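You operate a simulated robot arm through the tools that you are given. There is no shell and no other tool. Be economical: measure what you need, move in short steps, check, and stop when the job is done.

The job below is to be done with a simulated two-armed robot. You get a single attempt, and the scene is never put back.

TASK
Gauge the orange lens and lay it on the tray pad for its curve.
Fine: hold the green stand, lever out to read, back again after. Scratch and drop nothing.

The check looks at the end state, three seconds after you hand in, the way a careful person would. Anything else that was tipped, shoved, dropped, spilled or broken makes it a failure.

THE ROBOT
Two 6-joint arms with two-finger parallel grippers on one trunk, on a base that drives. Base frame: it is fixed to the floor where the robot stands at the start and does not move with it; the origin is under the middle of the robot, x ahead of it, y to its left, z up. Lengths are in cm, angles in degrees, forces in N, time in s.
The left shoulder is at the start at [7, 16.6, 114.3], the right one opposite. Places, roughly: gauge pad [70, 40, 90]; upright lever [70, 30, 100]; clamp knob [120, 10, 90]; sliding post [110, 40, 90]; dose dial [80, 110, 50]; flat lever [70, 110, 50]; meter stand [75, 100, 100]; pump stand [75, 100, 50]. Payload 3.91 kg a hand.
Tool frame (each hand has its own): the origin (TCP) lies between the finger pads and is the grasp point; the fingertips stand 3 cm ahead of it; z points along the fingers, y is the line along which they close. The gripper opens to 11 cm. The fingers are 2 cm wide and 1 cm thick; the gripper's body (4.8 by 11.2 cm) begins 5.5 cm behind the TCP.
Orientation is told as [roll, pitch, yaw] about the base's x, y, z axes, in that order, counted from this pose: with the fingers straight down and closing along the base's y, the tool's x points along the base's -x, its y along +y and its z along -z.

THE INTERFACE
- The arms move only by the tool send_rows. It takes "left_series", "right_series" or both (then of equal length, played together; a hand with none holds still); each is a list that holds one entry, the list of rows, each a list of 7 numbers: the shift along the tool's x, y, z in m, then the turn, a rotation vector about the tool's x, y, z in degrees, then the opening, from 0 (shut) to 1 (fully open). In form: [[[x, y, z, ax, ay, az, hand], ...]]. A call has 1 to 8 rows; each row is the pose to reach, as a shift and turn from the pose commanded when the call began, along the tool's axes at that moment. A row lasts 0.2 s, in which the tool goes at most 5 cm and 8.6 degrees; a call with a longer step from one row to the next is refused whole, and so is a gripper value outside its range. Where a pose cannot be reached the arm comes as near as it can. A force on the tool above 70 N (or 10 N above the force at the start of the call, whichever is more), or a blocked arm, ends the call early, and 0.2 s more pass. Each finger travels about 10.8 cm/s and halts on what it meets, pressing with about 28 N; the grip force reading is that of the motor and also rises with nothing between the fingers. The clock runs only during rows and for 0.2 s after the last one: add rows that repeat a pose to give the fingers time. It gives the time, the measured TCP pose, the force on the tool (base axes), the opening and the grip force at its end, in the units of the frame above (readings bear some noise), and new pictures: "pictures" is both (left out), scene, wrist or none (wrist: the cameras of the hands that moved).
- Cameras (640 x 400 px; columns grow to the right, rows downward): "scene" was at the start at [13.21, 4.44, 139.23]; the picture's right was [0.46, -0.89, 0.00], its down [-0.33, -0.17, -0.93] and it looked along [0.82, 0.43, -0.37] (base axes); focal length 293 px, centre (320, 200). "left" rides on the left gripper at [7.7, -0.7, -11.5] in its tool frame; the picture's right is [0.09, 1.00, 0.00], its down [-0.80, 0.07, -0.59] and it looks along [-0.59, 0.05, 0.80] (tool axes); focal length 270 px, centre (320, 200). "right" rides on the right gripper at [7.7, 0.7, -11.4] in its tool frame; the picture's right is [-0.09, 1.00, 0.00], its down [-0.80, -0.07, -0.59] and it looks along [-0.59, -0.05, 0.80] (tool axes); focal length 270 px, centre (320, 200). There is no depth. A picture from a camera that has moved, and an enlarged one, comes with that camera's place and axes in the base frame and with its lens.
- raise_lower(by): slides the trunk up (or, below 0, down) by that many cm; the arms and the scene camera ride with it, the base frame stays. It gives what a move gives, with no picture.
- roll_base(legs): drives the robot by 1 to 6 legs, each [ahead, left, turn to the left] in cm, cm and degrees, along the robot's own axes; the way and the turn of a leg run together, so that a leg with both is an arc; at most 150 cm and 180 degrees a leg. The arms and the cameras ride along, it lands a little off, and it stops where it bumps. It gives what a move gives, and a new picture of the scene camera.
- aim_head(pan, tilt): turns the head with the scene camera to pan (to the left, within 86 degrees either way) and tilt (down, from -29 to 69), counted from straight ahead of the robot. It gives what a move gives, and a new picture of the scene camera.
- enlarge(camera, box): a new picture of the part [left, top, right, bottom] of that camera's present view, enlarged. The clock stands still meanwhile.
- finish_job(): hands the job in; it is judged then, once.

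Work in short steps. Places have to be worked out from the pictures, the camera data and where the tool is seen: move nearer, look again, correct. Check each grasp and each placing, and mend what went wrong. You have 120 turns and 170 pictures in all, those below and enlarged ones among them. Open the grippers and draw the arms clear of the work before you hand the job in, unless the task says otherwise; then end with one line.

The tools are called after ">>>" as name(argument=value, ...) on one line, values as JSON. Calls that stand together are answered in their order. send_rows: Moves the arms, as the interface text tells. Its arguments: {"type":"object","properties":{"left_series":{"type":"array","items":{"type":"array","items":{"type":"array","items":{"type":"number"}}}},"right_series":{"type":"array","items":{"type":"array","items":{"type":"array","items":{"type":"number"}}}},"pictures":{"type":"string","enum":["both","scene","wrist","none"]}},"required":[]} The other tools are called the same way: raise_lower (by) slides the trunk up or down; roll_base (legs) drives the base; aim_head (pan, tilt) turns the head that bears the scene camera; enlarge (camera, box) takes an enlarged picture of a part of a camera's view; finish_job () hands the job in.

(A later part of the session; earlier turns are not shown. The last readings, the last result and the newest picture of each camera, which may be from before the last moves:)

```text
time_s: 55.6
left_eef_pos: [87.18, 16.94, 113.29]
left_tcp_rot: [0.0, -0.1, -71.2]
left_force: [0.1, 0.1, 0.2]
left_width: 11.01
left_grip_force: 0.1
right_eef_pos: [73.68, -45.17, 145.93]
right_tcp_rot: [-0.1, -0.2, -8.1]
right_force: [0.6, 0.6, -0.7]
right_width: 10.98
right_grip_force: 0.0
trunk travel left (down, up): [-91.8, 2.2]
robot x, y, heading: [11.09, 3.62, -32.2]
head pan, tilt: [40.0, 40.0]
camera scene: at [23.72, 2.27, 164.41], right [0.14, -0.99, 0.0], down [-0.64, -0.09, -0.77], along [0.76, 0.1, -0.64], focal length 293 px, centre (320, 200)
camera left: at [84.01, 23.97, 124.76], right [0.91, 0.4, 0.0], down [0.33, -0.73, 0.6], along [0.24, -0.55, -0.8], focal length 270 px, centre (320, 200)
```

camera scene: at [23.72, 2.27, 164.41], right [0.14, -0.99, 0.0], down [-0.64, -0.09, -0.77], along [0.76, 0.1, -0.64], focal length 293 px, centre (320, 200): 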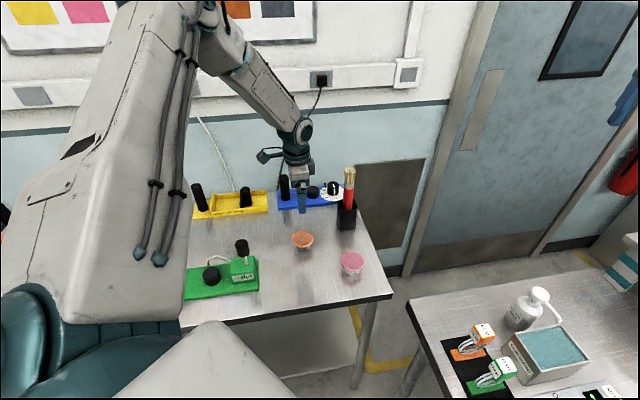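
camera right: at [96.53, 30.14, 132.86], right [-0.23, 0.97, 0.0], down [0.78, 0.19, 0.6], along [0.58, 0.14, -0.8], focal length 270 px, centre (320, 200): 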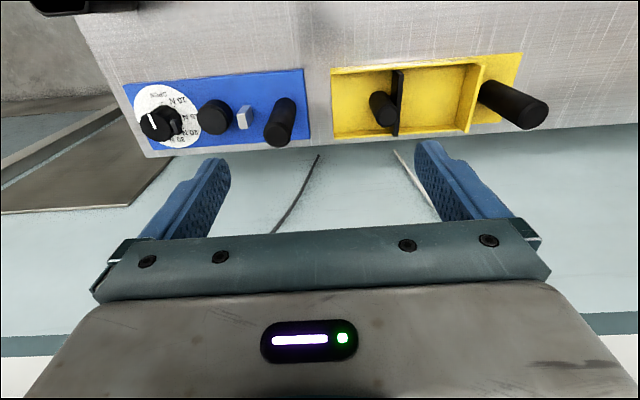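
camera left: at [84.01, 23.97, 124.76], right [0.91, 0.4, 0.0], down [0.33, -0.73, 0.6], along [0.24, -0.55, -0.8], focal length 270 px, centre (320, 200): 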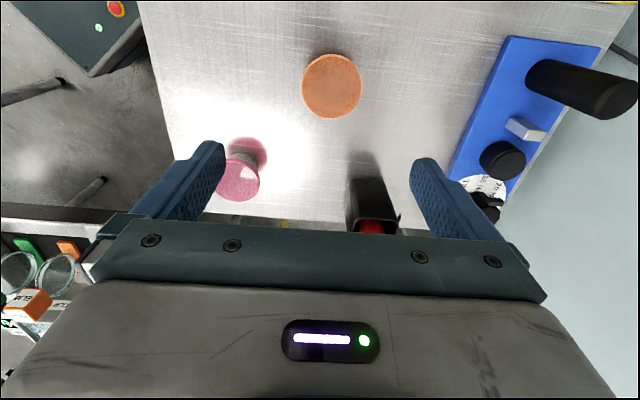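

The wrist view puts the lens about 1.2 cm further along the closing line. I'll correct and descend part way, then recheck.

>>> send_rows(left_series=[[[0.002, 0.006, 0.03, 0, 0, 0, 1], [0.004, 0.011, 0.06, 0, 0, 0, 1], [0.004, 0.011, 0.1, 0, 0, 0, 1], [0.004, 0.011, 0.12, 0, 0, 0, 1]]], pictures="both")

>>> enlarge(camera="scene", box=[240, 150, 400, 300])

```text
time_s: 56.6
left_eef_pos: [86.29, 18.02, 103.81]
left_tcp_rot: [0.1, -0.1, -71.2]
left_force: [0.8, 0.0, -0.8]
left_width: 11.02
left_grip_force: 0.0
left hand out of reach, approached as far as the arm can: row 3, 4
right_eef_pos: [73.54, -45.15, 145.92]
right_tcp_rot: [-0.1, -0.3, -8.1]
right_force: [0.6, -0.1, -0.1]
right_width: 11.02
right_grip_force: 0.1
trunk travel left (down, up): [-91.8, 2.2]
robot x, y, heading: [10.78, 3.96, -32.2]
head pan, tilt: [40.0, 40.0]
camera scene: at [23.51, 2.36, 164.43], right [0.14, -0.99, 0.0], down [-0.64, -0.09, -0.77], along [0.76, 0.1, -0.64], focal length 293 px, centre (320, 200)
camera left: at [83.28, 25.05, 115.24], right [0.91, 0.4, 0.0], down [0.32, -0.73, 0.6], along [0.24, -0.55, -0.8], focal length 270 px, centre (320, 200)
```

scene: 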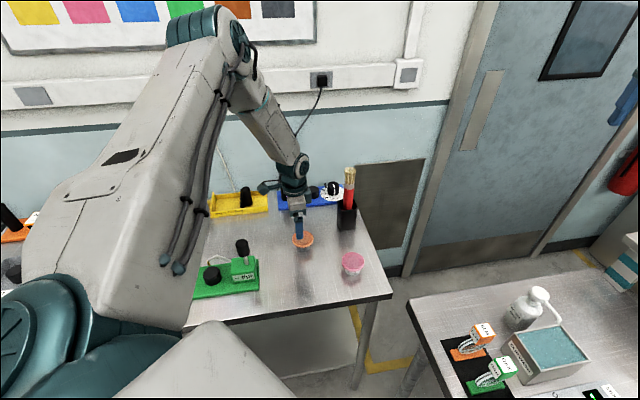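
left: 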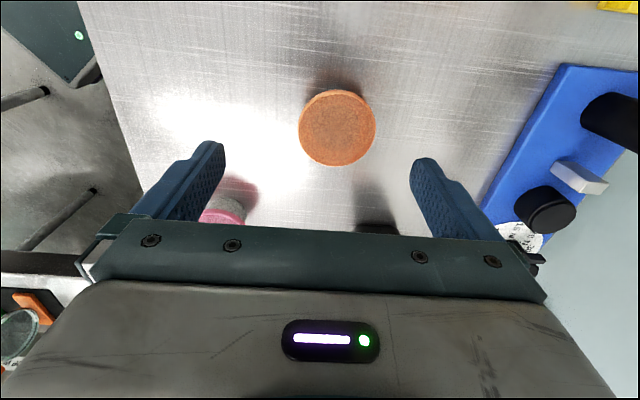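

```text
2.67 times, centred on (320, 225) of scene
camera zoom: at [23.51, 2.36, 164.43], right [0.14, -0.99, 0.0], down [-0.64, -0.09, -0.77], along [0.76, 0.1, -0.64], focal length 780 px, centre (320, 133)
```

zoom: 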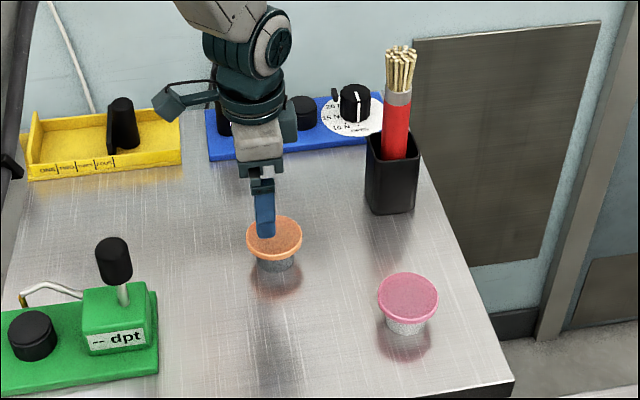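

The left arm is nearly at full stretch with the trunk high. I'll raise the hand, then lower the trunk so the arm is more relaxed.

>>> send_rows(left_series=[[[0, 0, -0.04, 0, 0, 0, 1], [0, 0, -0.08, 0, 0, 0, 1], [0, 0, -0.12, 0, 0, 0, 1]]], pictures="none")

>>> raise_lower(by=-15)

>>> send_rows(left_series=[[[0, 0, 0, 0, 0, 0, 1]]], pictures="wrist")

```text
time_s: 57.4
left_eef_pos: [86.35, 18.08, 115.78]
left_tcp_rot: [0.0, -0.1, -71.2]
left_force: [-0.2, -0.1, 0.4]
left_width: 10.99
left_grip_force: 0.1
right_eef_pos: [73.42, -45.23, 145.99]
right_tcp_rot: [-0.1, -0.3, -8.1]
right_force: [-1.3, 0.9, -0.2]
right_width: 11.03
right_grip_force: 0.2
trunk travel left (down, up): [-91.8, 2.2]
robot x, y, heading: [10.71, 3.67, -32.1]
head pan, tilt: [40.0, 40.0]
```

```text
time_s: 59.1
left_eef_pos: [86.38, 18.07, 100.6]
left_tcp_rot: [-0.1, -0.2, -71.3]
left_force: [0.4, -1.1, 0.0]
left_width: 10.99
left_grip_force: 0.2
right_eef_pos: [73.6, -45.25, 130.92]
right_tcp_rot: [0.0, -0.1, -8.1]
right_force: [0.0, 0.1, 0.4]
right_width: 10.99
right_grip_force: 0.0
trunk travel left (down, up): [-76.8, 17.2]
robot x, y, heading: [10.74, 3.61, -32.2]
head pan, tilt: [40.0, 40.0]
```

```text
time_s: 59.5
left_eef_pos: [86.52, 18.03, 100.64]
left_tcp_rot: [0.0, -0.1, -71.2]
left_force: [0.5, 0.7, 0.5]
left_width: 11.0
left_grip_force: 0.1
right_eef_pos: [73.69, -45.31, 130.94]
right_tcp_rot: [-0.2, -0.3, -8.1]
right_force: [-0.1, -0.5, -0.3]
right_width: 10.98
right_grip_force: 0.0
trunk travel left (down, up): [-76.8, 17.2]
robot x, y, heading: [11.02, 3.37, -32.1]
head pan, tilt: [40.0, 40.0]
camera left: at [83.42, 25.19, 112.0], right [0.91, 0.41, 0.0], down [0.33, -0.73, 0.6], along [0.24, -0.55, -0.8], focal length 270 px, centre (320, 200)
```

left: 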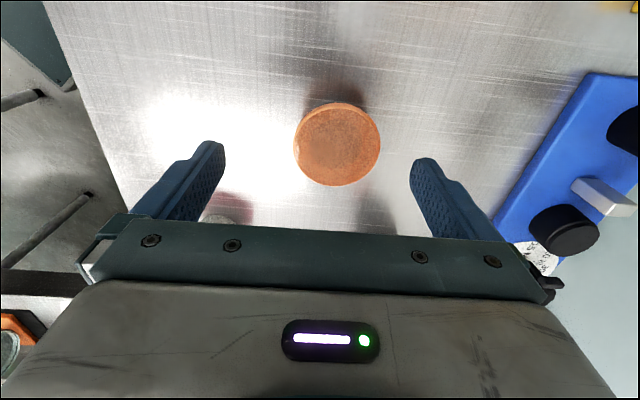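

Lens is 1.3 cm further along the closing line and 0.7 cm back; I'll correct and descend to just above it.

>>> send_rows(left_series=[[[-0.004, 0.007, 0, 0, 0, 0, 1], [-0.007, 0.013, 0.0, 0, 0, 0, 1], [-0.007, 0.013, 0.02, 0, 0, 0, 1], [-0.007, 0.013, 0.035, 0, 0, 0, 1]]], pictures="wrist")

>>> enlarge(camera="scene", box=[260, 180, 360, 280])

```text
time_s: 60.5
left_eef_pos: [88.01, 17.88, 97.08]
left_tcp_rot: [0.0, 0.0, -71.1]
left_force: [-0.3, -0.8, -0.1]
left_width: 10.99
left_grip_force: 0.1
right_eef_pos: [73.8, -45.23, 130.85]
right_tcp_rot: [0.0, -0.3, -8.2]
right_force: [0.2, 0.1, 0.3]
right_width: 10.99
right_grip_force: 0.1
trunk travel left (down, up): [-76.8, 17.2]
robot x, y, heading: [10.77, 3.75, -32.2]
head pan, tilt: [40.0, 40.0]
camera left: at [84.86, 25.01, 108.52], right [0.91, 0.4, 0.0], down [0.32, -0.73, 0.6], along [0.24, -0.55, -0.8], focal length 270 px, centre (320, 200)
```

left: 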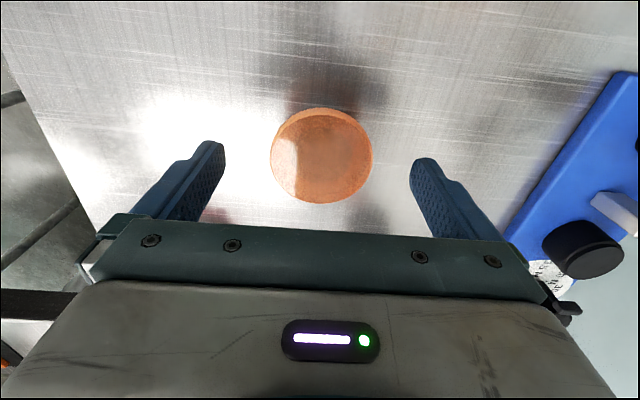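

```text
4.00 times, centred on (310, 230) of scene
camera zoom: at [23.76, 2.26, 149.4], right [0.14, -0.99, 0.0], down [-0.64, -0.09, -0.77], along [0.76, 0.1, -0.64], focal length 1171 px, centre (360, 80)
```

zoom: 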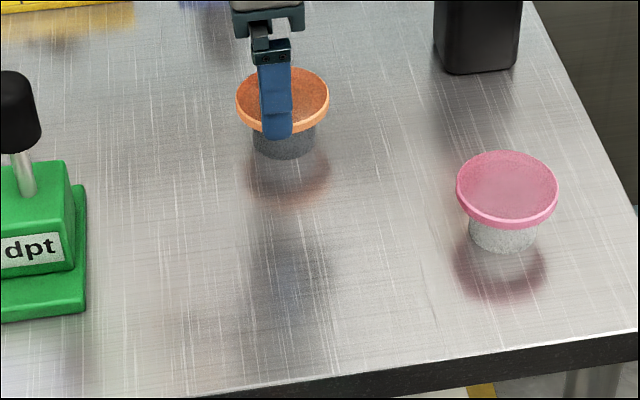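

Centred. I'll lower so the rim is about 1 cm from the fingertip ends and close on it.

>>> send_rows(left_series=[[[0.003, 0, 0.012, 0, 0, 0, 1], [0.003, 0, 0.022, 0, 0, 0, 1], [0.003, 0, 0.022, 0, 0, 0, 0.75], [0.003, 0, 0.022, 0, 0, 0, 0.62], [0.003, 0, 0.022, 0, 0, 0, 0.5], [0.003, 0, 0.022, 0, 0, 0, 0.4], [0.003, 0, 0.022, 0, 0, 0, 0.4]]], pictures="wrist")

>>> enlarge(camera="scene", box=[260, 180, 360, 280])

```text
time_s: 62.1
left_eef_pos: [87.87, 18.21, 94.78]
left_tcp_rot: [0.0, -0.1, -71.2]
left_force: [-0.2, 0.7, -0.6]
left_width: 6.74
left_grip_force: 27.8
right_eef_pos: [73.61, -45.26, 130.83]
right_tcp_rot: [0.0, -0.2, -8.1]
right_force: [0.9, -0.4, 0.4]
right_width: 10.96
right_grip_force: 0.2
trunk travel left (down, up): [-76.8, 17.2]
robot x, y, heading: [11.11, 3.51, -32.2]
head pan, tilt: [40.0, 40.0]
camera left: at [84.75, 25.3, 106.28], right [0.91, 0.41, 0.0], down [0.33, -0.73, 0.6], along [0.24, -0.55, -0.8], focal length 270 px, centre (320, 200)
```

left: 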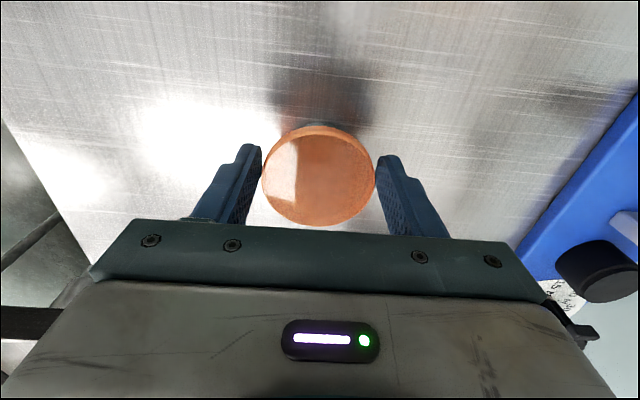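

```text
4.00 times, centred on (310, 230) of scene
camera zoom: at [23.7, 2.28, 149.41], right [0.14, -0.99, 0.0], down [-0.64, -0.09, -0.77], along [0.76, 0.1, -0.64], focal length 1171 px, centre (360, 80)
```

zoom: 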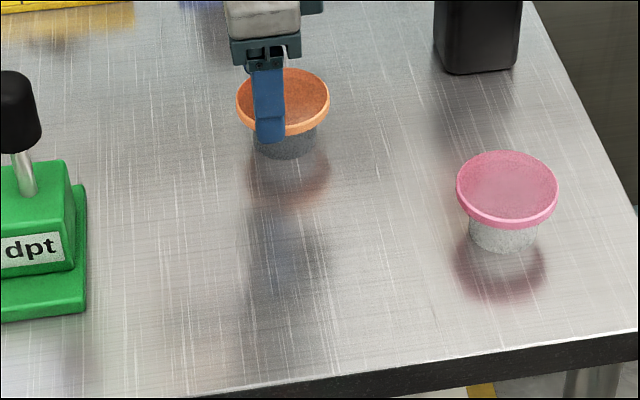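

Grip is firm at 6.7 cm. I'll lift and check that the lens comes along alone.

>>> send_rows(left_series=[[[0, 0, -0.01, 0, 0, 0, 0.4], [0, 0, -0.03, 0, 0, 0, 0.4], [0, 0, -0.06, 0, 0, 0, 0.4], [0, 0, -0.1, 0, 0, 0, 0.4]]], pictures="wrist")

>>> enlarge(camera="scene", box=[240, 160, 360, 280])

```text
time_s: 63.1
left_eef_pos: [87.91, 17.95, 104.81]
left_tcp_rot: [0.1, -0.1, -71.2]
left_force: [0.1, -0.1, 0.0]
left_width: 6.73
left_grip_force: 28.4
right_eef_pos: [73.57, -45.34, 130.89]
right_tcp_rot: [-0.1, -0.3, -8.2]
right_force: [0.1, -1.0, -0.1]
right_width: 10.98
right_grip_force: 0.0
trunk travel left (down, up): [-76.8, 17.2]
robot x, y, heading: [10.99, 3.81, -32.3]
head pan, tilt: [40.0, 40.0]
camera left: at [84.76, 25.16, 116.18], right [0.91, 0.4, 0.0], down [0.32, -0.73, 0.6], along [0.24, -0.55, -0.8], focal length 270 px, centre (320, 200)
```

left: 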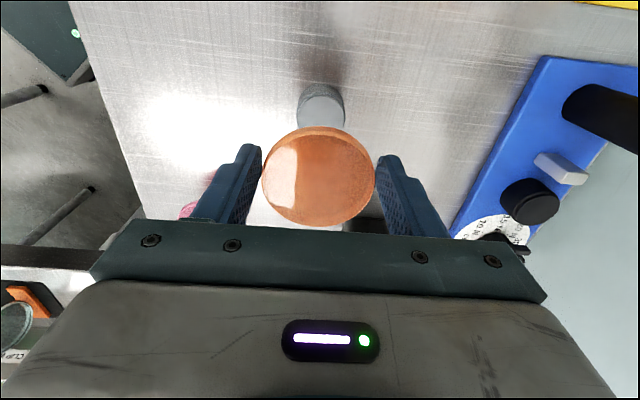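

```text
3.33 times, centred on (300, 220) of scene
camera zoom: at [23.49, 2.29, 149.42], right [0.14, -0.99, 0.0], down [-0.64, -0.09, -0.77], along [0.76, 0.1, -0.64], focal length 976 px, centre (387, 133)
```

zoom: 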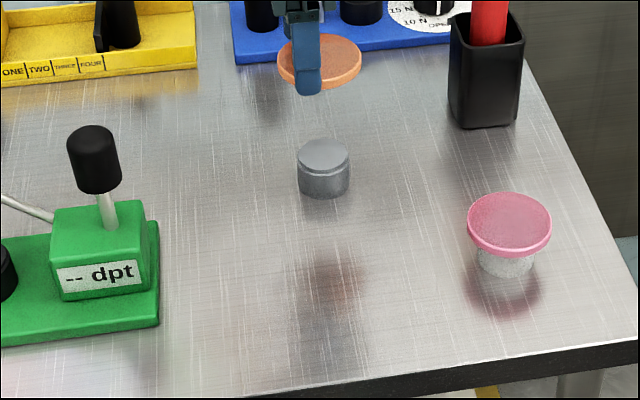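

The lens is up alone, held low near the fingertips, and its stand stayed put. I'll carry it, kept high, to the front-left of the gauge pad and look at the probe there.

>>> send_rows(left_series=[[[0, 0, -0.04, 0, 0, 0, 0.4], [0.04, -0.013, -0.07, 0, 0, 0, 0.4], [0.085, -0.03, -0.08, 0, 0, 0, 0.4], [0.13, -0.047, -0.08, 0, 0, 0, 0.4], [0.175, -0.064, -0.08, 0, 0, 0, 0.4], [0.22, -0.08, -0.08, 0, 0, 0, 0.4], [0.265, -0.097, -0.08, 0, 0, 0, 0.4], [0.29, -0.108, -0.08, 0, 0, 0, 0.4]]], pictures="wrist")

>>> aim_head(pan=64, tilt=40)

```text
refused: row 2 steps farther than a row can; nothing moved
```

```text
time_s: 64.0
left_eef_pos: [88.0, 18.14, 104.62]
left_tcp_rot: [0.0, -0.1, -71.2]
left_force: [0.1, 0.2, 0.8]
left_width: 6.73
left_grip_force: 27.6
right_eef_pos: [73.8, -45.15, 130.92]
right_tcp_rot: [-0.2, -0.1, -8.1]
right_force: [-0.2, -0.1, -1.2]
right_width: 11.0
right_grip_force: 0.0
trunk travel left (down, up): [-76.8, 17.2]
robot x, y, heading: [11.22, 3.43, -32.4]
head pan, tilt: [64.0, 40.0]
camera scene: at [22.54, 5.59, 149.4], right [0.53, -0.85, 0.0], down [-0.55, -0.34, -0.77], along [0.65, 0.4, -0.64], focal length 293 px, centre (320, 200)
```

scene: 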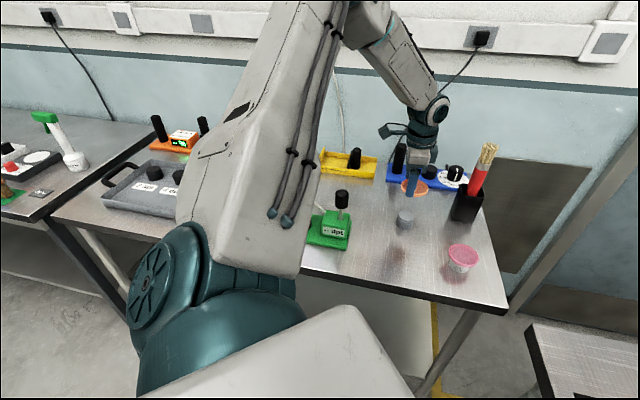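

A row was too long; I'll resend with shorter steps.

>>> send_rows(left_series=[[[0, 0, -0.045, 0, 0, 0, 0.4], [0.025, -0.008, -0.08, 0, 0, 0, 0.4], [0.07, -0.025, -0.08, 0, 0, 0, 0.4], [0.115, -0.041, -0.08, 0, 0, 0, 0.4], [0.16, -0.057, -0.08, 0, 0, 0, 0.4], [0.205, -0.073, -0.08, 0, 0, 0, 0.4], [0.25, -0.09, -0.08, 0, 0, 0, 0.4], [0.29, -0.105, -0.08, 0, 0, 0, 0.4]]], pictures="both")

```text
time_s: 65.8
left_eef_pos: [78.24, 28.41, 113.39]
left_tcp_rot: [0.0, -0.3, -71.1]
left_force: [-0.5, 0.4, -0.6]
left_width: 6.74
left_grip_force: 27.6
left hand out of reach, approached as far as the arm can: row 5, 6, 7, 8
right_eef_pos: [73.72, -45.07, 130.95]
right_tcp_rot: [-0.2, -0.2, -8.1]
right_force: [-0.1, 0.9, -0.2]
right_width: 11.0
right_grip_force: 0.1
trunk travel left (down, up): [-76.8, 17.2]
robot x, y, heading: [11.3, 3.83, -32.4]
head pan, tilt: [64.0, 40.0]
camera scene: at [22.49, 5.77, 149.4], right [0.53, -0.85, 0.0], down [-0.55, -0.34, -0.77], along [0.65, 0.4, -0.64], focal length 293 px, centre (320, 200)
camera left: at [75.18, 35.44, 124.81], right [0.91, 0.41, 0.0], down [0.33, -0.73, 0.6], along [0.24, -0.55, -0.8], focal length 270 px, centre (320, 200)
```

scene: 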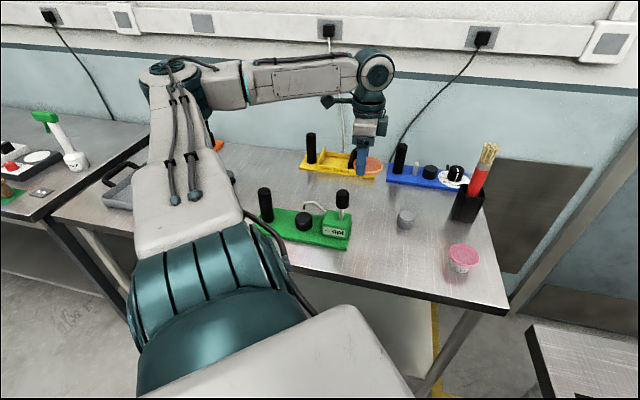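
left: 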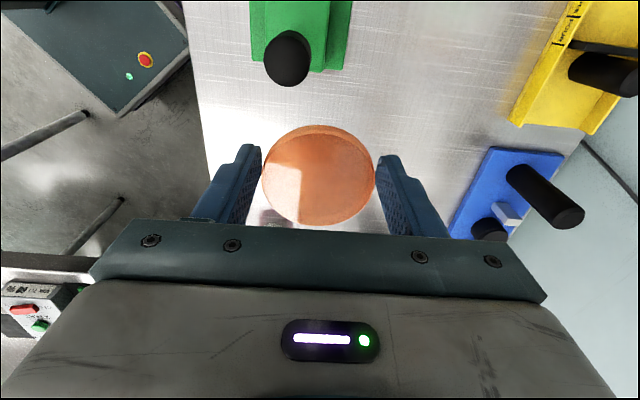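

Stalled again at [78, 28]; either the shoulder or the wrist turn is at a limit. I'll test by turning the hand back 24° and repeating a small sideways move.

>>> send_rows(left_series=[[[0, 0, 0, 0, 0, -8, 0.4], [0, 0, 0, 0, 0, -16, 0.4], [0, 0, 0, 0, 0, -24, 0.4], [0.03, -0.01, 0, 0, 0, -24, 0.4], [0.06, -0.02, 0, 0, 0, -24, 0.4]]], pictures="none")

```text
time_s: 67.0
left_eef_pos: [78.34, 28.33, 112.87]
left_tcp_rot: [-0.1, -0.1, -47.1]
left_force: [-0.8, 0.3, 0.4]
left_width: 6.76
left_grip_force: 28.8
left hand out of reach, approached as far as the arm can: row 1, 2, 3, 4, 5
right_eef_pos: [73.79, -45.22, 130.86]
right_tcp_rot: [-0.2, -0.3, -8.0]
right_force: [0.5, 0.3, -0.1]
right_width: 11.02
right_grip_force: 0.0
trunk travel left (down, up): [-76.8, 17.2]
robot x, y, heading: [10.79, 3.45, -32.2]
head pan, tilt: [64.0, 40.0]
```

The limits depend on the arm's posture, and the posture used at the lens pickup worked well. I'll return the hand to that pose and instead drive the base so the same pose lands at the gauge pad.

>>> send_rows(left_series=[[[-0.025, 0, -0.01, 0, 0, 4, 0.4], [-0.05, 0, -0.015, 0, 0, 8, 0.4], [-0.075, 0, -0.02, 0, 0, 12, 0.4], [-0.1, 0, -0.02, 0, 0, 16, 0.4], [-0.125, 0, -0.02, 0, 0, 20, 0.4], [-0.142, 0, -0.02, 0, 0, 24, 0.4], [-0.142, 0, -0.02, 0, 0, 24, 0.4]]], pictures="none")

>>> aim_head(pan=86, tilt=20)

```text
time_s: 68.6
left_eef_pos: [87.7, 18.09, 114.6]
left_tcp_rot: [0.0, -0.1, -71.2]
left_force: [-0.5, -0.4, -0.1]
left_width: 6.78
left_grip_force: 27.4
right_eef_pos: [73.64, -45.16, 131.02]
right_tcp_rot: [-0.1, -0.2, -8.0]
right_force: [-0.1, 0.5, 0.1]
right_width: 10.99
right_grip_force: 0.0
trunk travel left (down, up): [-76.8, 17.2]
robot x, y, heading: [11.0, 4.16, -32.3]
head pan, tilt: [64.0, 40.0]
```

```text
time_s: 69.5
left_eef_pos: [87.67, 17.95, 114.63]
left_tcp_rot: [0.0, -0.1, -71.3]
left_force: [-0.9, 0.3, -0.3]
left_width: 6.75
left_grip_force: 27.7
right_eef_pos: [73.65, -45.25, 130.82]
right_tcp_rot: [-0.1, -0.1, -8.1]
right_force: [0.3, 0.4, 0.5]
right_width: 11.0
right_grip_force: 0.1
trunk travel left (down, up): [-76.8, 17.2]
robot x, y, heading: [10.87, 3.48, -32.0]
head pan, tilt: [85.9, 20.0]
camera scene: at [20.77, 8.61, 152.54], right [0.81, -0.59, 0.0], down [-0.2, -0.28, -0.94], along [0.56, 0.76, -0.34], focal length 293 px, centre (320, 200)
```

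scene: 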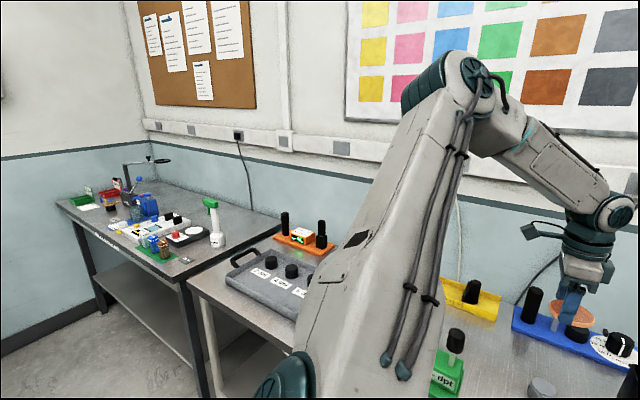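

Space is free. I'll drive so the held lens arrives above the front-left of the gauge pad, 20 cm up.

>>> roll_base(legs=[[-32.4, 11.2, 0]])

>>> send_rows(left_series=[[[0, 0, 0, 0, 0, 0, 0.4]]], pictures="wrist")

>>> aim_head(pan=60, tilt=32)

```text
time_s: 71.7
left_eef_pos: [66.4, 44.75, 114.55]
left_tcp_rot: [0.0, 0.0, -71.0]
left_force: [-0.2, -0.9, 0.0]
left_width: 6.78
left_grip_force: 28.0
right_eef_pos: [52.47, -18.73, 130.72]
right_tcp_rot: [-0.1, -0.1, -7.9]
right_force: [0.1, -0.2, -0.4]
right_width: 11.01
right_grip_force: 0.1
trunk travel left (down, up): [-76.8, 17.2]
robot x, y, heading: [-10.53, 29.85, -31.8]
head pan, tilt: [85.9, 20.0]
camera scene: at [-0.53, 34.99, 152.54], right [0.81, -0.59, 0.0], down [-0.2, -0.28, -0.94], along [0.55, 0.76, -0.34], focal length 293 px, centre (320, 200)
```

scene: 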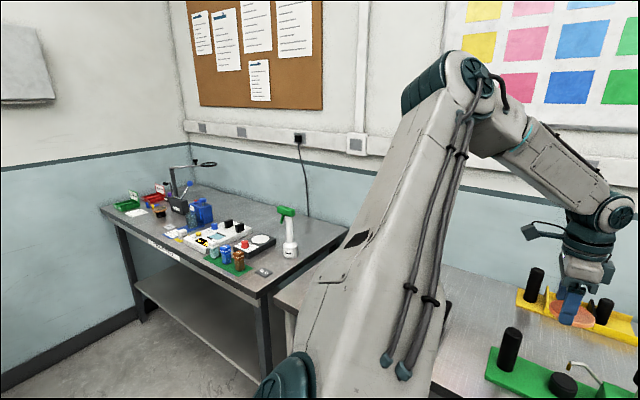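

```text
time_s: 72.1
left_eef_pos: [66.17, 44.83, 114.66]
left_tcp_rot: [0.1, -0.1, -70.9]
left_force: [0.1, 0.1, 0.6]
left_width: 6.76
left_grip_force: 28.5
right_eef_pos: [52.2, -18.46, 130.91]
right_tcp_rot: [0.0, -0.2, -7.9]
right_force: [-0.7, 0.3, 0.6]
right_width: 11.0
right_grip_force: 0.0
trunk travel left (down, up): [-76.8, 17.2]
robot x, y, heading: [-10.55, 30.22, -32.1]
head pan, tilt: [85.9, 20.0]
camera left: at [63.09, 51.93, 126.13], right [0.91, 0.41, 0.0], down [0.33, -0.73, 0.6], along [0.24, -0.54, -0.8], focal length 270 px, centre (320, 200)
```

left: 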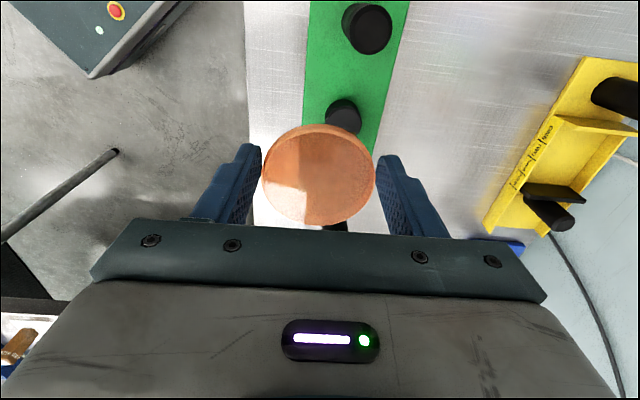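

```text
time_s: 73.0
left_eef_pos: [66.28, 44.75, 114.77]
left_tcp_rot: [-0.1, -0.2, -71.0]
left_force: [0.7, 0.2, -0.6]
left_width: 6.76
left_grip_force: 27.3
right_eef_pos: [52.4, -18.53, 130.94]
right_tcp_rot: [0.0, -0.2, -7.8]
right_force: [-0.3, -0.3, -0.2]
right_width: 11.01
right_grip_force: 0.1
trunk travel left (down, up): [-76.8, 17.2]
robot x, y, heading: [-10.7, 30.21, -32.1]
head pan, tilt: [60.0, 32.0]
camera scene: at [1.71, 31.88, 150.63], right [0.47, -0.88, 0.0], down [-0.47, -0.25, -0.85], along [0.75, 0.4, -0.53], focal length 293 px, centre (320, 200)
```

scene: 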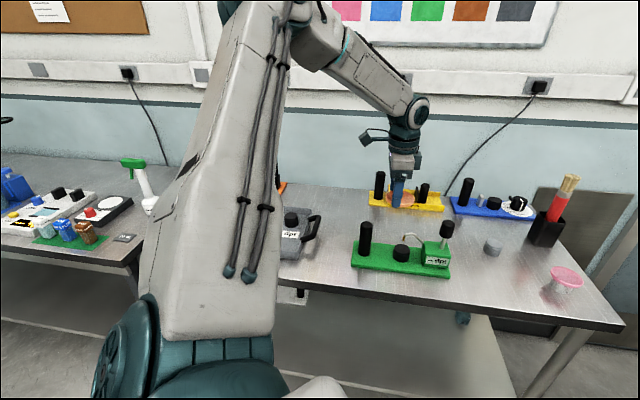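

Now the gauge and the held lens are both visible; I'll enlarge to judge the probe and pad.

>>> enlarge(camera="scene", box=[340, 170, 470, 290])

>>> enlarge(camera="left", box=[250, 0, 430, 240])

```text
3.33 times, centred on (405, 230) of scene
camera zoom: at [1.71, 31.88, 150.63], right [0.47, -0.88, 0.0], down [-0.47, -0.25, -0.85], along [0.75, 0.4, -0.53], focal length 976 px, centre (37, 100)
```

zoom: 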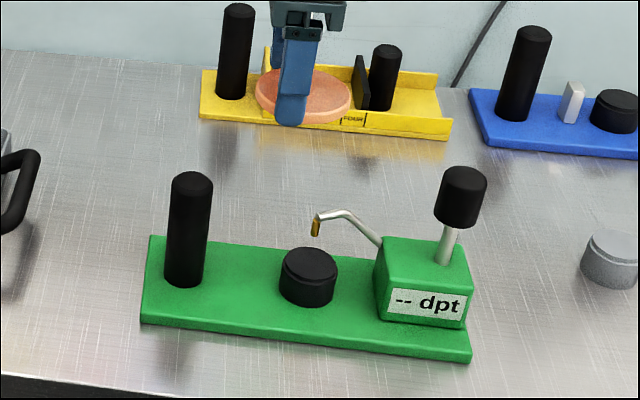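

```text
1.67 times, centred on (340, 120) of left
camera zoom: at [63.13, 51.9, 126.11], right [0.91, 0.41, 0.0], down [0.33, -0.73, 0.6], along [0.24, -0.54, -0.8], focal length 450 px, centre (287, 333)
```

zoom: 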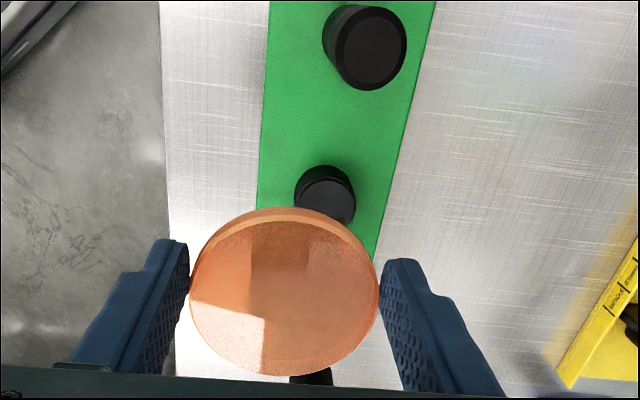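

The probe tip sits about 4 cm above the pad centre, so the lens can slide in beneath it from the front-left. The lens is held at the fingertip ends, about 2.7 cm below and 1.2 cm right of the TCP. I'll descend part way first.

>>> send_rows(left_series=[[[0, 0, 0.03, 0, 0, 0, 0.4], [0, 0, 0.06, 0, 0, 0, 0.4], [0, 0, 0.09, 0, 0, 0, 0.4], [0, 0, 0.12, 0, 0, 0, 0.4]]], pictures="none")

>>> enlarge(camera="scene", box=[340, 170, 470, 290])

>>> enlarge(camera="left", box=[200, 0, 480, 240])

```text
time_s: 74.0
left_eef_pos: [66.38, 44.9, 102.77]
left_tcp_rot: [0.0, 0.0, -70.9]
left_force: [0.0, 0.5, -0.8]
left_width: 6.75
left_grip_force: 27.8
right_eef_pos: [52.57, -18.47, 130.82]
right_tcp_rot: [-0.1, -0.1, -7.9]
right_force: [-0.8, 0.5, -1.0]
right_width: 10.99
right_grip_force: 0.1
trunk travel left (down, up): [-76.8, 17.2]
robot x, y, heading: [-10.31, 30.56, -32.0]
head pan, tilt: [60.0, 32.0]
```

```text
3.33 times, centred on (405, 230) of scene
camera zoom: at [1.84, 31.85, 150.62], right [0.47, -0.88, 0.0], down [-0.47, -0.25, -0.85], along [0.75, 0.4, -0.53], focal length 976 px, centre (37, 100)
```

zoom: 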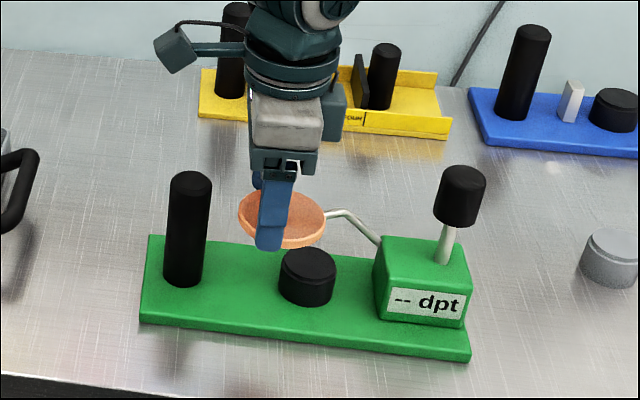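

```text
1.67 times, centred on (340, 120) of left
camera zoom: at [63.27, 51.88, 114.13], right [0.91, 0.41, 0.0], down [0.33, -0.73, 0.6], along [0.24, -0.54, -0.8], focal length 450 px, centre (287, 333)
```

zoom: 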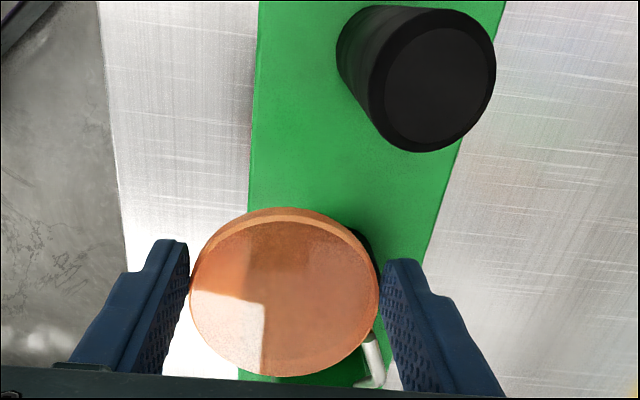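

Everything is consistent. I'll go down to lens-sliding height (lens about 1 cm above the pad plane) while still front-left of the pad.

>>> send_rows(left_series=[[[0, 0, 0.02, 0, 0, 0, 0.4], [0, 0, 0.04, 0, 0, 0, 0.4], [0, 0, 0.055, 0, 0, 0, 0.4], [0, 0, 0.062, 0, 0, 0, 0.4]]], pictures="none")

>>> enlarge(camera="scene", box=[350, 190, 460, 290])

>>> enlarge(camera="left", box=[200, 0, 480, 240])

```text
time_s: 75.0
left_eef_pos: [66.29, 44.83, 96.32]
left_tcp_rot: [0.1, 0.0, -71.0]
left_force: [0.1, 0.7, 0.1]
left_width: 6.8
left_grip_force: 28.1
right_eef_pos: [52.3, -18.61, 130.88]
right_tcp_rot: [0.0, -0.2, -7.9]
right_force: [0.2, 0.1, -0.1]
right_width: 11.03
right_grip_force: 0.0
trunk travel left (down, up): [-76.8, 17.2]
robot x, y, heading: [-10.55, 30.04, -32.1]
head pan, tilt: [60.0, 32.0]
```

```text
4.00 times, centred on (405, 240) of scene
camera zoom: at [1.66, 31.91, 150.63], right [0.47, -0.88, 0.0], down [-0.47, -0.25, -0.85], along [0.75, 0.4, -0.53], focal length 1171 px, centre (-20, 40)
```

zoom: 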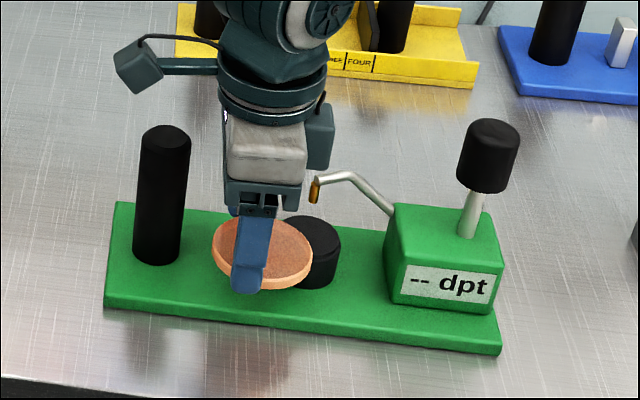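

```text
1.67 times, centred on (340, 120) of left
camera zoom: at [63.13, 51.95, 107.8], right [0.91, 0.41, 0.0], down [0.33, -0.73, 0.6], along [0.24, -0.54, -0.8], focal length 450 px, centre (287, 333)
```

zoom: 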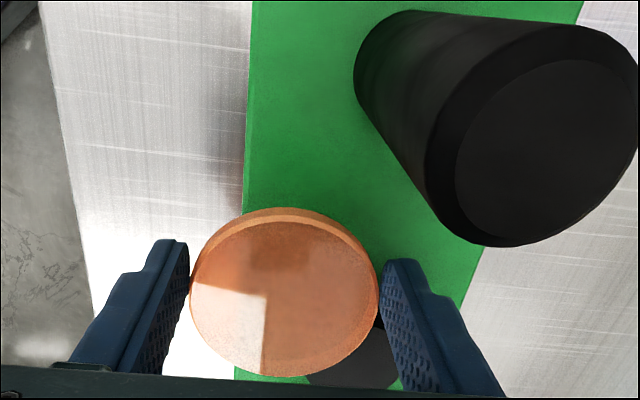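

Now I'll slide the lens diagonally under the probe to centre it on the pad.

>>> send_rows(left_series=[[[-0.009, 0.012, 0, 0, 0, 0, 0.4], [-0.018, 0.022, 0, 0, 0, 0, 0.4], [-0.027, 0.032, 0, 0, 0, 0, 0.4], [-0.035, 0.041, 0, 0, 0, 0, 0.4], [-0.035, 0.041, 0, 0, 0, 0, 0.4]]], pictures="none")

>>> enlarge(camera="scene", box=[360, 200, 460, 290])

>>> enlarge(camera="left", box=[200, 0, 480, 240])

```text
time_s: 76.2
left_eef_pos: [71.26, 42.84, 96.44]
left_tcp_rot: [0.0, 0.0, -71.0]
left_force: [-0.3, 0.2, -0.3]
left_width: 6.77
left_grip_force: 28.0
right_eef_pos: [52.29, -18.46, 130.79]
right_tcp_rot: [0.0, -0.3, -8.0]
right_force: [0.4, 0.0, 0.1]
right_width: 11.01
right_grip_force: 0.0
trunk travel left (down, up): [-76.8, 17.2]
robot x, y, heading: [-10.35, 30.22, -32.0]
head pan, tilt: [60.0, 32.0]
```

```text
4.44 times, centred on (410, 245) of scene
camera zoom: at [1.68, 31.9, 150.63], right [0.47, -0.88, 0.0], down [-0.47, -0.25, -0.85], along [0.75, 0.4, -0.53], focal length 1301 px, centre (-80, 0)
```

zoom: 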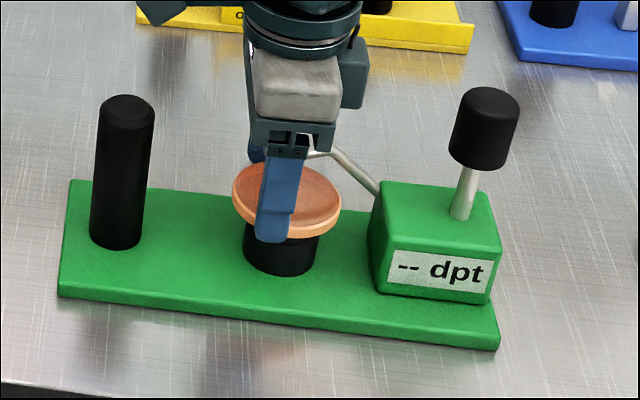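

```text
1.67 times, centred on (340, 120) of left
camera zoom: at [68.16, 49.83, 107.86], right [0.91, 0.41, 0.0], down [0.33, -0.73, 0.6], along [0.24, -0.54, -0.8], focal length 450 px, centre (287, 333)
```

zoom: 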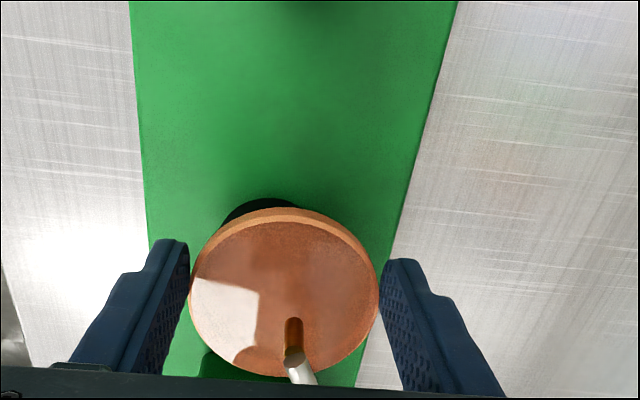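

The lens is under the probe; it sits about 1 cm too far back and 0.4 cm too far right relative to the pad. I'll correct before lowering.

>>> send_rows(left_series=[[[0.002, -0.005, 0, 0, 0, 0, 0.4], [0.003, -0.01, 0, 0, 0, 0, 0.4], [0.003, -0.01, 0, 0, 0, 0, 0.4]]], pictures="none")

>>> enlarge(camera="scene", box=[370, 210, 440, 280])

>>> enlarge(camera="left", box=[240, 60, 440, 240])

```text
time_s: 77.0
left_eef_pos: [70.3, 42.77, 96.36]
left_tcp_rot: [0.0, 0.0, -71.0]
left_force: [0.6, -0.5, 0.6]
left_width: 6.76
left_grip_force: 27.6
right_eef_pos: [52.31, -18.56, 130.92]
right_tcp_rot: [-0.1, -0.3, -7.9]
right_force: [-0.3, 0.7, -0.3]
right_width: 11.0
right_grip_force: 0.2
trunk travel left (down, up): [-76.8, 17.2]
robot x, y, heading: [-10.65, 30.39, -31.8]
head pan, tilt: [60.0, 32.0]
```

```text
5.71 times, centred on (405, 245) of scene
camera zoom: at [1.7, 31.88, 150.63], right [0.47, -0.88, 0.0], down [-0.47, -0.25, -0.85], along [0.75, 0.4, -0.53], focal length 1672 px, centre (-166, -57)
```

zoom: 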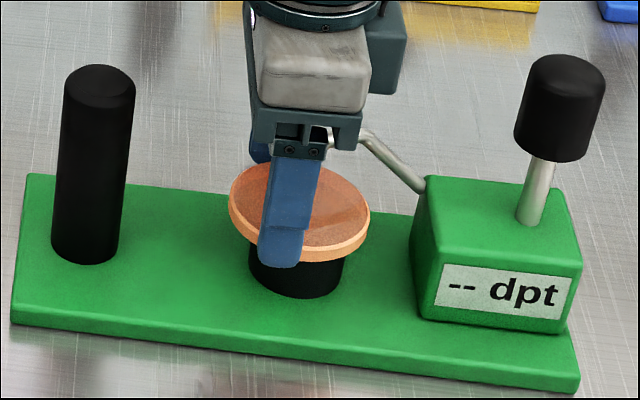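

```text
2.22 times, centred on (340, 150) of left
camera zoom: at [67.15, 49.87, 107.83], right [0.91, 0.41, 0.0], down [0.33, -0.73, 0.6], along [0.24, -0.54, -0.8], focal length 601 px, centre (276, 311)
```

zoom: 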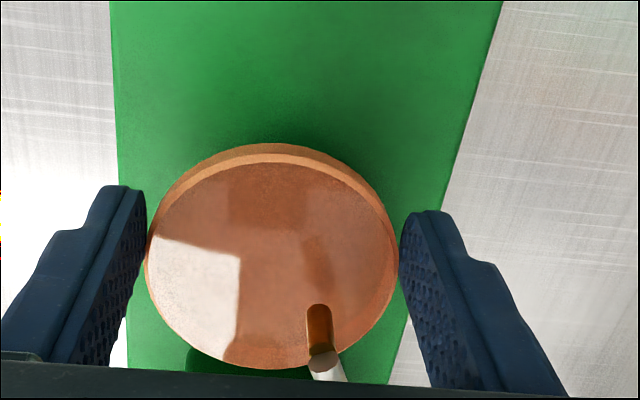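

The front-back estimate is uncertain by about a centimetre, so I'll go back half of the last shift and lower gently until contact.

>>> send_rows(left_series=[[[0, 0.005, 0, 0, 0, 0, 0.4], [0, 0.005, 0.003, 0, 0, 0, 0.4], [0, 0.005, 0.006, 0, 0, 0, 0.4], [0, 0.005, 0.008, 0, 0, 0, 0.4]]], pictures="none")

>>> enlarge(camera="scene", box=[370, 210, 440, 280])

>>> enlarge(camera="left", box=[240, 60, 440, 240])

```text
time_s: 78.0
left_eef_pos: [70.82, 42.92, 95.85]
left_tcp_rot: [0.2, -0.2, -71.0]
left_force: [2.2, 1.2, 12.2]
left_width: 6.78
left_grip_force: 28.0
right_eef_pos: [52.08, -18.54, 131.01]
right_tcp_rot: [-0.1, -0.2, -7.9]
right_force: [-0.4, 0.4, -0.2]
right_width: 11.01
right_grip_force: 0.1
trunk travel left (down, up): [-76.8, 17.2]
robot x, y, heading: [-10.8, 30.12, -32.0]
head pan, tilt: [60.0, 32.0]
```

```text
5.71 times, centred on (405, 245) of scene
camera zoom: at [1.5, 31.88, 150.67], right [0.47, -0.88, 0.0], down [-0.47, -0.25, -0.85], along [0.75, 0.4, -0.53], focal length 1672 px, centre (-166, -57)
```

zoom: 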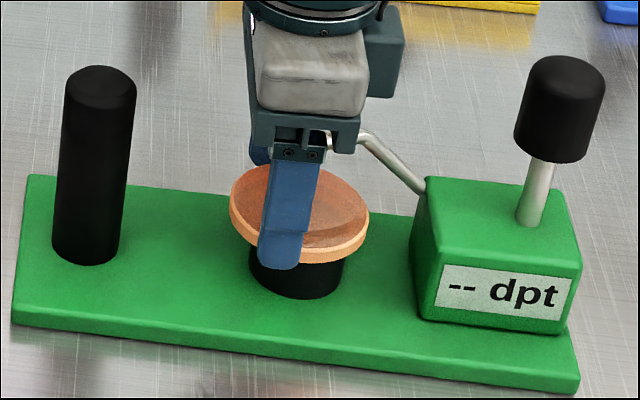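

```text
2.22 times, centred on (340, 150) of left
camera zoom: at [67.58, 49.99, 107.32], right [0.91, 0.41, 0.0], down [0.33, -0.73, 0.6], along [0.25, -0.54, -0.8], focal length 601 px, centre (276, 311)
```

zoom: 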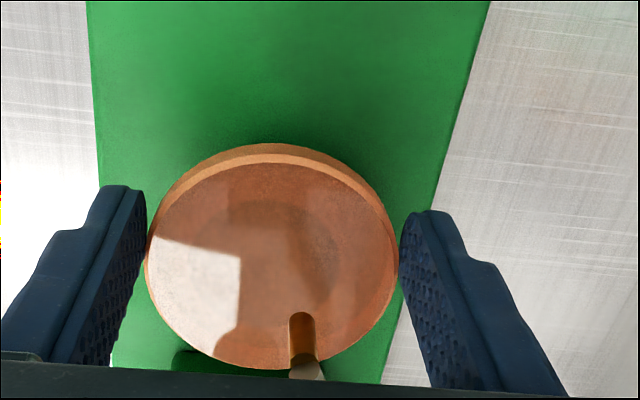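

Contact felt (12 N), and through the lens the pad shows centred within 0.3 cm. I'll ease off the pressure and open the fingers.

>>> send_rows(left_series=[[[0, 0, -0.002, 0, 0, 0, 0.4], [0, 0, -0.003, 0, 0, 0, 0.4], [0, 0, -0.003, 0, 0, 0, 0.62], [0, 0, -0.003, 0, 0, 0, 0.7], [0, 0, -0.003, 0, 0, 0, 0.85], [0, 0, -0.003, 0, 0, 0, 0.9]]], pictures="none")

>>> enlarge(camera="scene", box=[370, 210, 440, 280])

>>> enlarge(camera="left", box=[200, 60, 440, 240])

```text
time_s: 79.4
left_eef_pos: [70.84, 42.86, 96.05]
left_tcp_rot: [0.0, -0.1, -70.9]
left_force: [0.0, -0.1, -0.3]
left_width: 9.88
left_grip_force: 0.0
right_eef_pos: [52.34, -18.41, 130.88]
right_tcp_rot: [-0.1, -0.2, -7.9]
right_force: [0.3, 0.1, 0.1]
right_width: 11.01
right_grip_force: 0.0
trunk travel left (down, up): [-76.8, 17.2]
robot x, y, heading: [-10.6, 29.84, -32.0]
head pan, tilt: [60.0, 32.0]
```

```text
5.71 times, centred on (405, 245) of scene
camera zoom: at [1.69, 31.89, 150.63], right [0.47, -0.88, 0.0], down [-0.47, -0.25, -0.85], along [0.75, 0.4, -0.53], focal length 1672 px, centre (-166, -57)
```

zoom: 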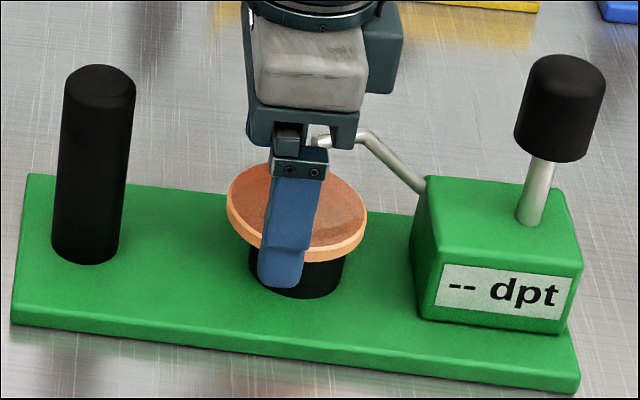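

```text
2.22 times, centred on (320, 150) of left
camera zoom: at [67.66, 50.07, 107.47], right [0.91, 0.41, 0.0], down [0.33, -0.73, 0.6], along [0.24, -0.54, -0.8], focal length 601 px, centre (320, 311)
```

zoom: 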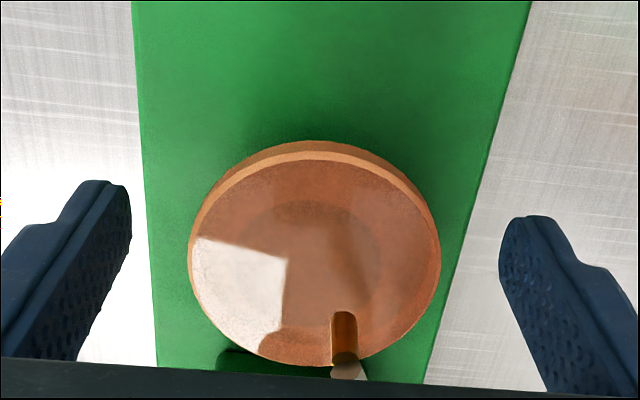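

The lens rests centred on the pad. I'll raise the left hand straight up (the probe wire stays between the fingers).

>>> send_rows(left_series=[[[0, 0, -0.03, 0, 0, 0, 1], [0, 0, -0.07, 0, 0, 0, 1], [0, 0, -0.11, 0, 0, 0, 1], [0, 0, -0.15, 0, 0, 0, 1], [0, 0, -0.2, 0, 0, 0, 1]]], pictures="none")

>>> enlarge(camera="scene", box=[350, 200, 470, 290])

```text
time_s: 80.6
left_eef_pos: [70.34, 42.51, 116.35]
left_tcp_rot: [0.1, -0.2, -70.9]
left_force: [0.1, -0.5, -0.4]
left_width: 10.99
left_grip_force: 0.1
right_eef_pos: [52.04, -18.52, 130.98]
right_tcp_rot: [-0.2, -0.4, -7.9]
right_force: [0.1, 0.1, 0.0]
right_width: 10.99
right_grip_force: 0.1
trunk travel left (down, up): [-76.8, 17.2]
robot x, y, heading: [-10.86, 30.58, -32.1]
head pan, tilt: [60.0, 32.0]
```

```text
4.44 times, centred on (410, 245) of scene
camera zoom: at [1.41, 31.88, 150.65], right [0.47, -0.88, 0.0], down [-0.47, -0.25, -0.85], along [0.75, 0.4, -0.53], focal length 1301 px, centre (-80, 0)
```

zoom: 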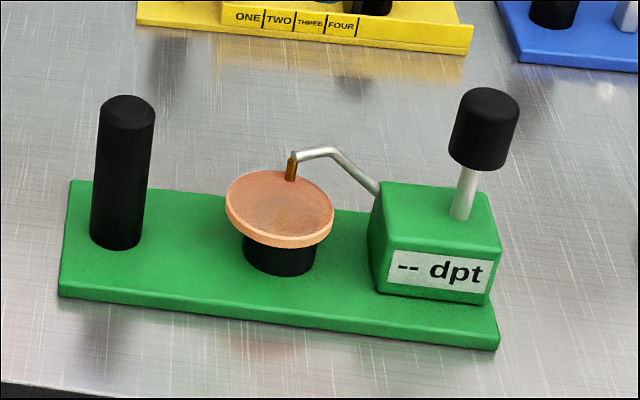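

The lens sits well under the probe. Now I'll reposition the base so the left hand can reach the stand's post and the right hand's reach circle passes through the lever knob.

>>> roll_base(legs=[[11.4, -3.3, 0], [0, 0, 15]])

>>> aim_head(pan=42, tilt=38)

```text
time_s: 82.7
left_eef_pos: [72.61, 54.23, 116.17]
left_tcp_rot: [0.0, 0.0, -55.8]
left_force: [0.0, 0.1, 0.5]
left_width: 11.01
left_grip_force: 0.2
right_eef_pos: [70.92, -9.41, 130.83]
right_tcp_rot: [0.0, 0.0, 7.4]
right_force: [-0.4, -0.8, 0.1]
right_width: 11.02
right_grip_force: 0.1
trunk travel left (down, up): [-76.8, 17.2]
robot x, y, heading: [-2.43, 21.62, -16.8]
head pan, tilt: [60.0, 32.0]
camera scene: at [9.02, 25.86, 150.62], right [0.68, -0.73, 0.0], down [-0.39, -0.36, -0.85], along [0.62, 0.58, -0.53], focal length 293 px, centre (320, 200)
```

scene: 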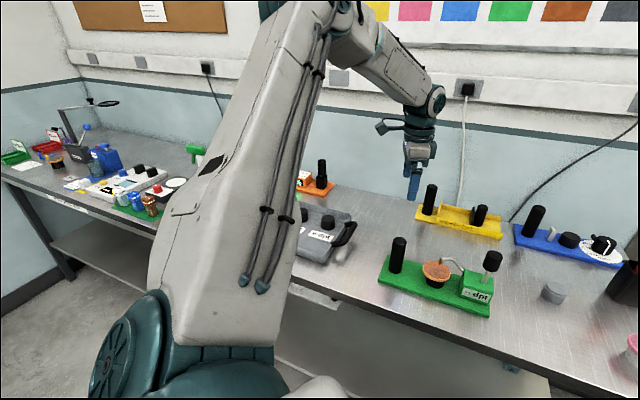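

```text
time_s: 83.5
left_eef_pos: [72.45, 54.55, 116.17]
left_tcp_rot: [0.0, -0.2, -55.7]
left_force: [-0.4, 0.2, -0.2]
left_width: 10.99
left_grip_force: 0.1
right_eef_pos: [70.81, -9.2, 130.82]
right_tcp_rot: [-0.2, -0.2, 7.3]
right_force: [0.4, -0.1, 0.1]
right_width: 11.0
right_grip_force: 0.1
trunk travel left (down, up): [-76.8, 17.2]
robot x, y, heading: [-2.18, 21.32, -16.8]
head pan, tilt: [42.0, 38.0]
camera scene: at [10.11, 23.74, 149.71], right [0.43, -0.9, 0.0], down [-0.56, -0.26, -0.79], along [0.71, 0.34, -0.62], focal length 293 px, centre (320, 200)
```

scene: 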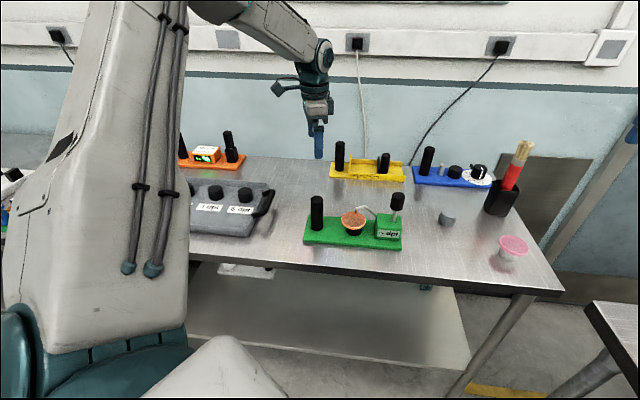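

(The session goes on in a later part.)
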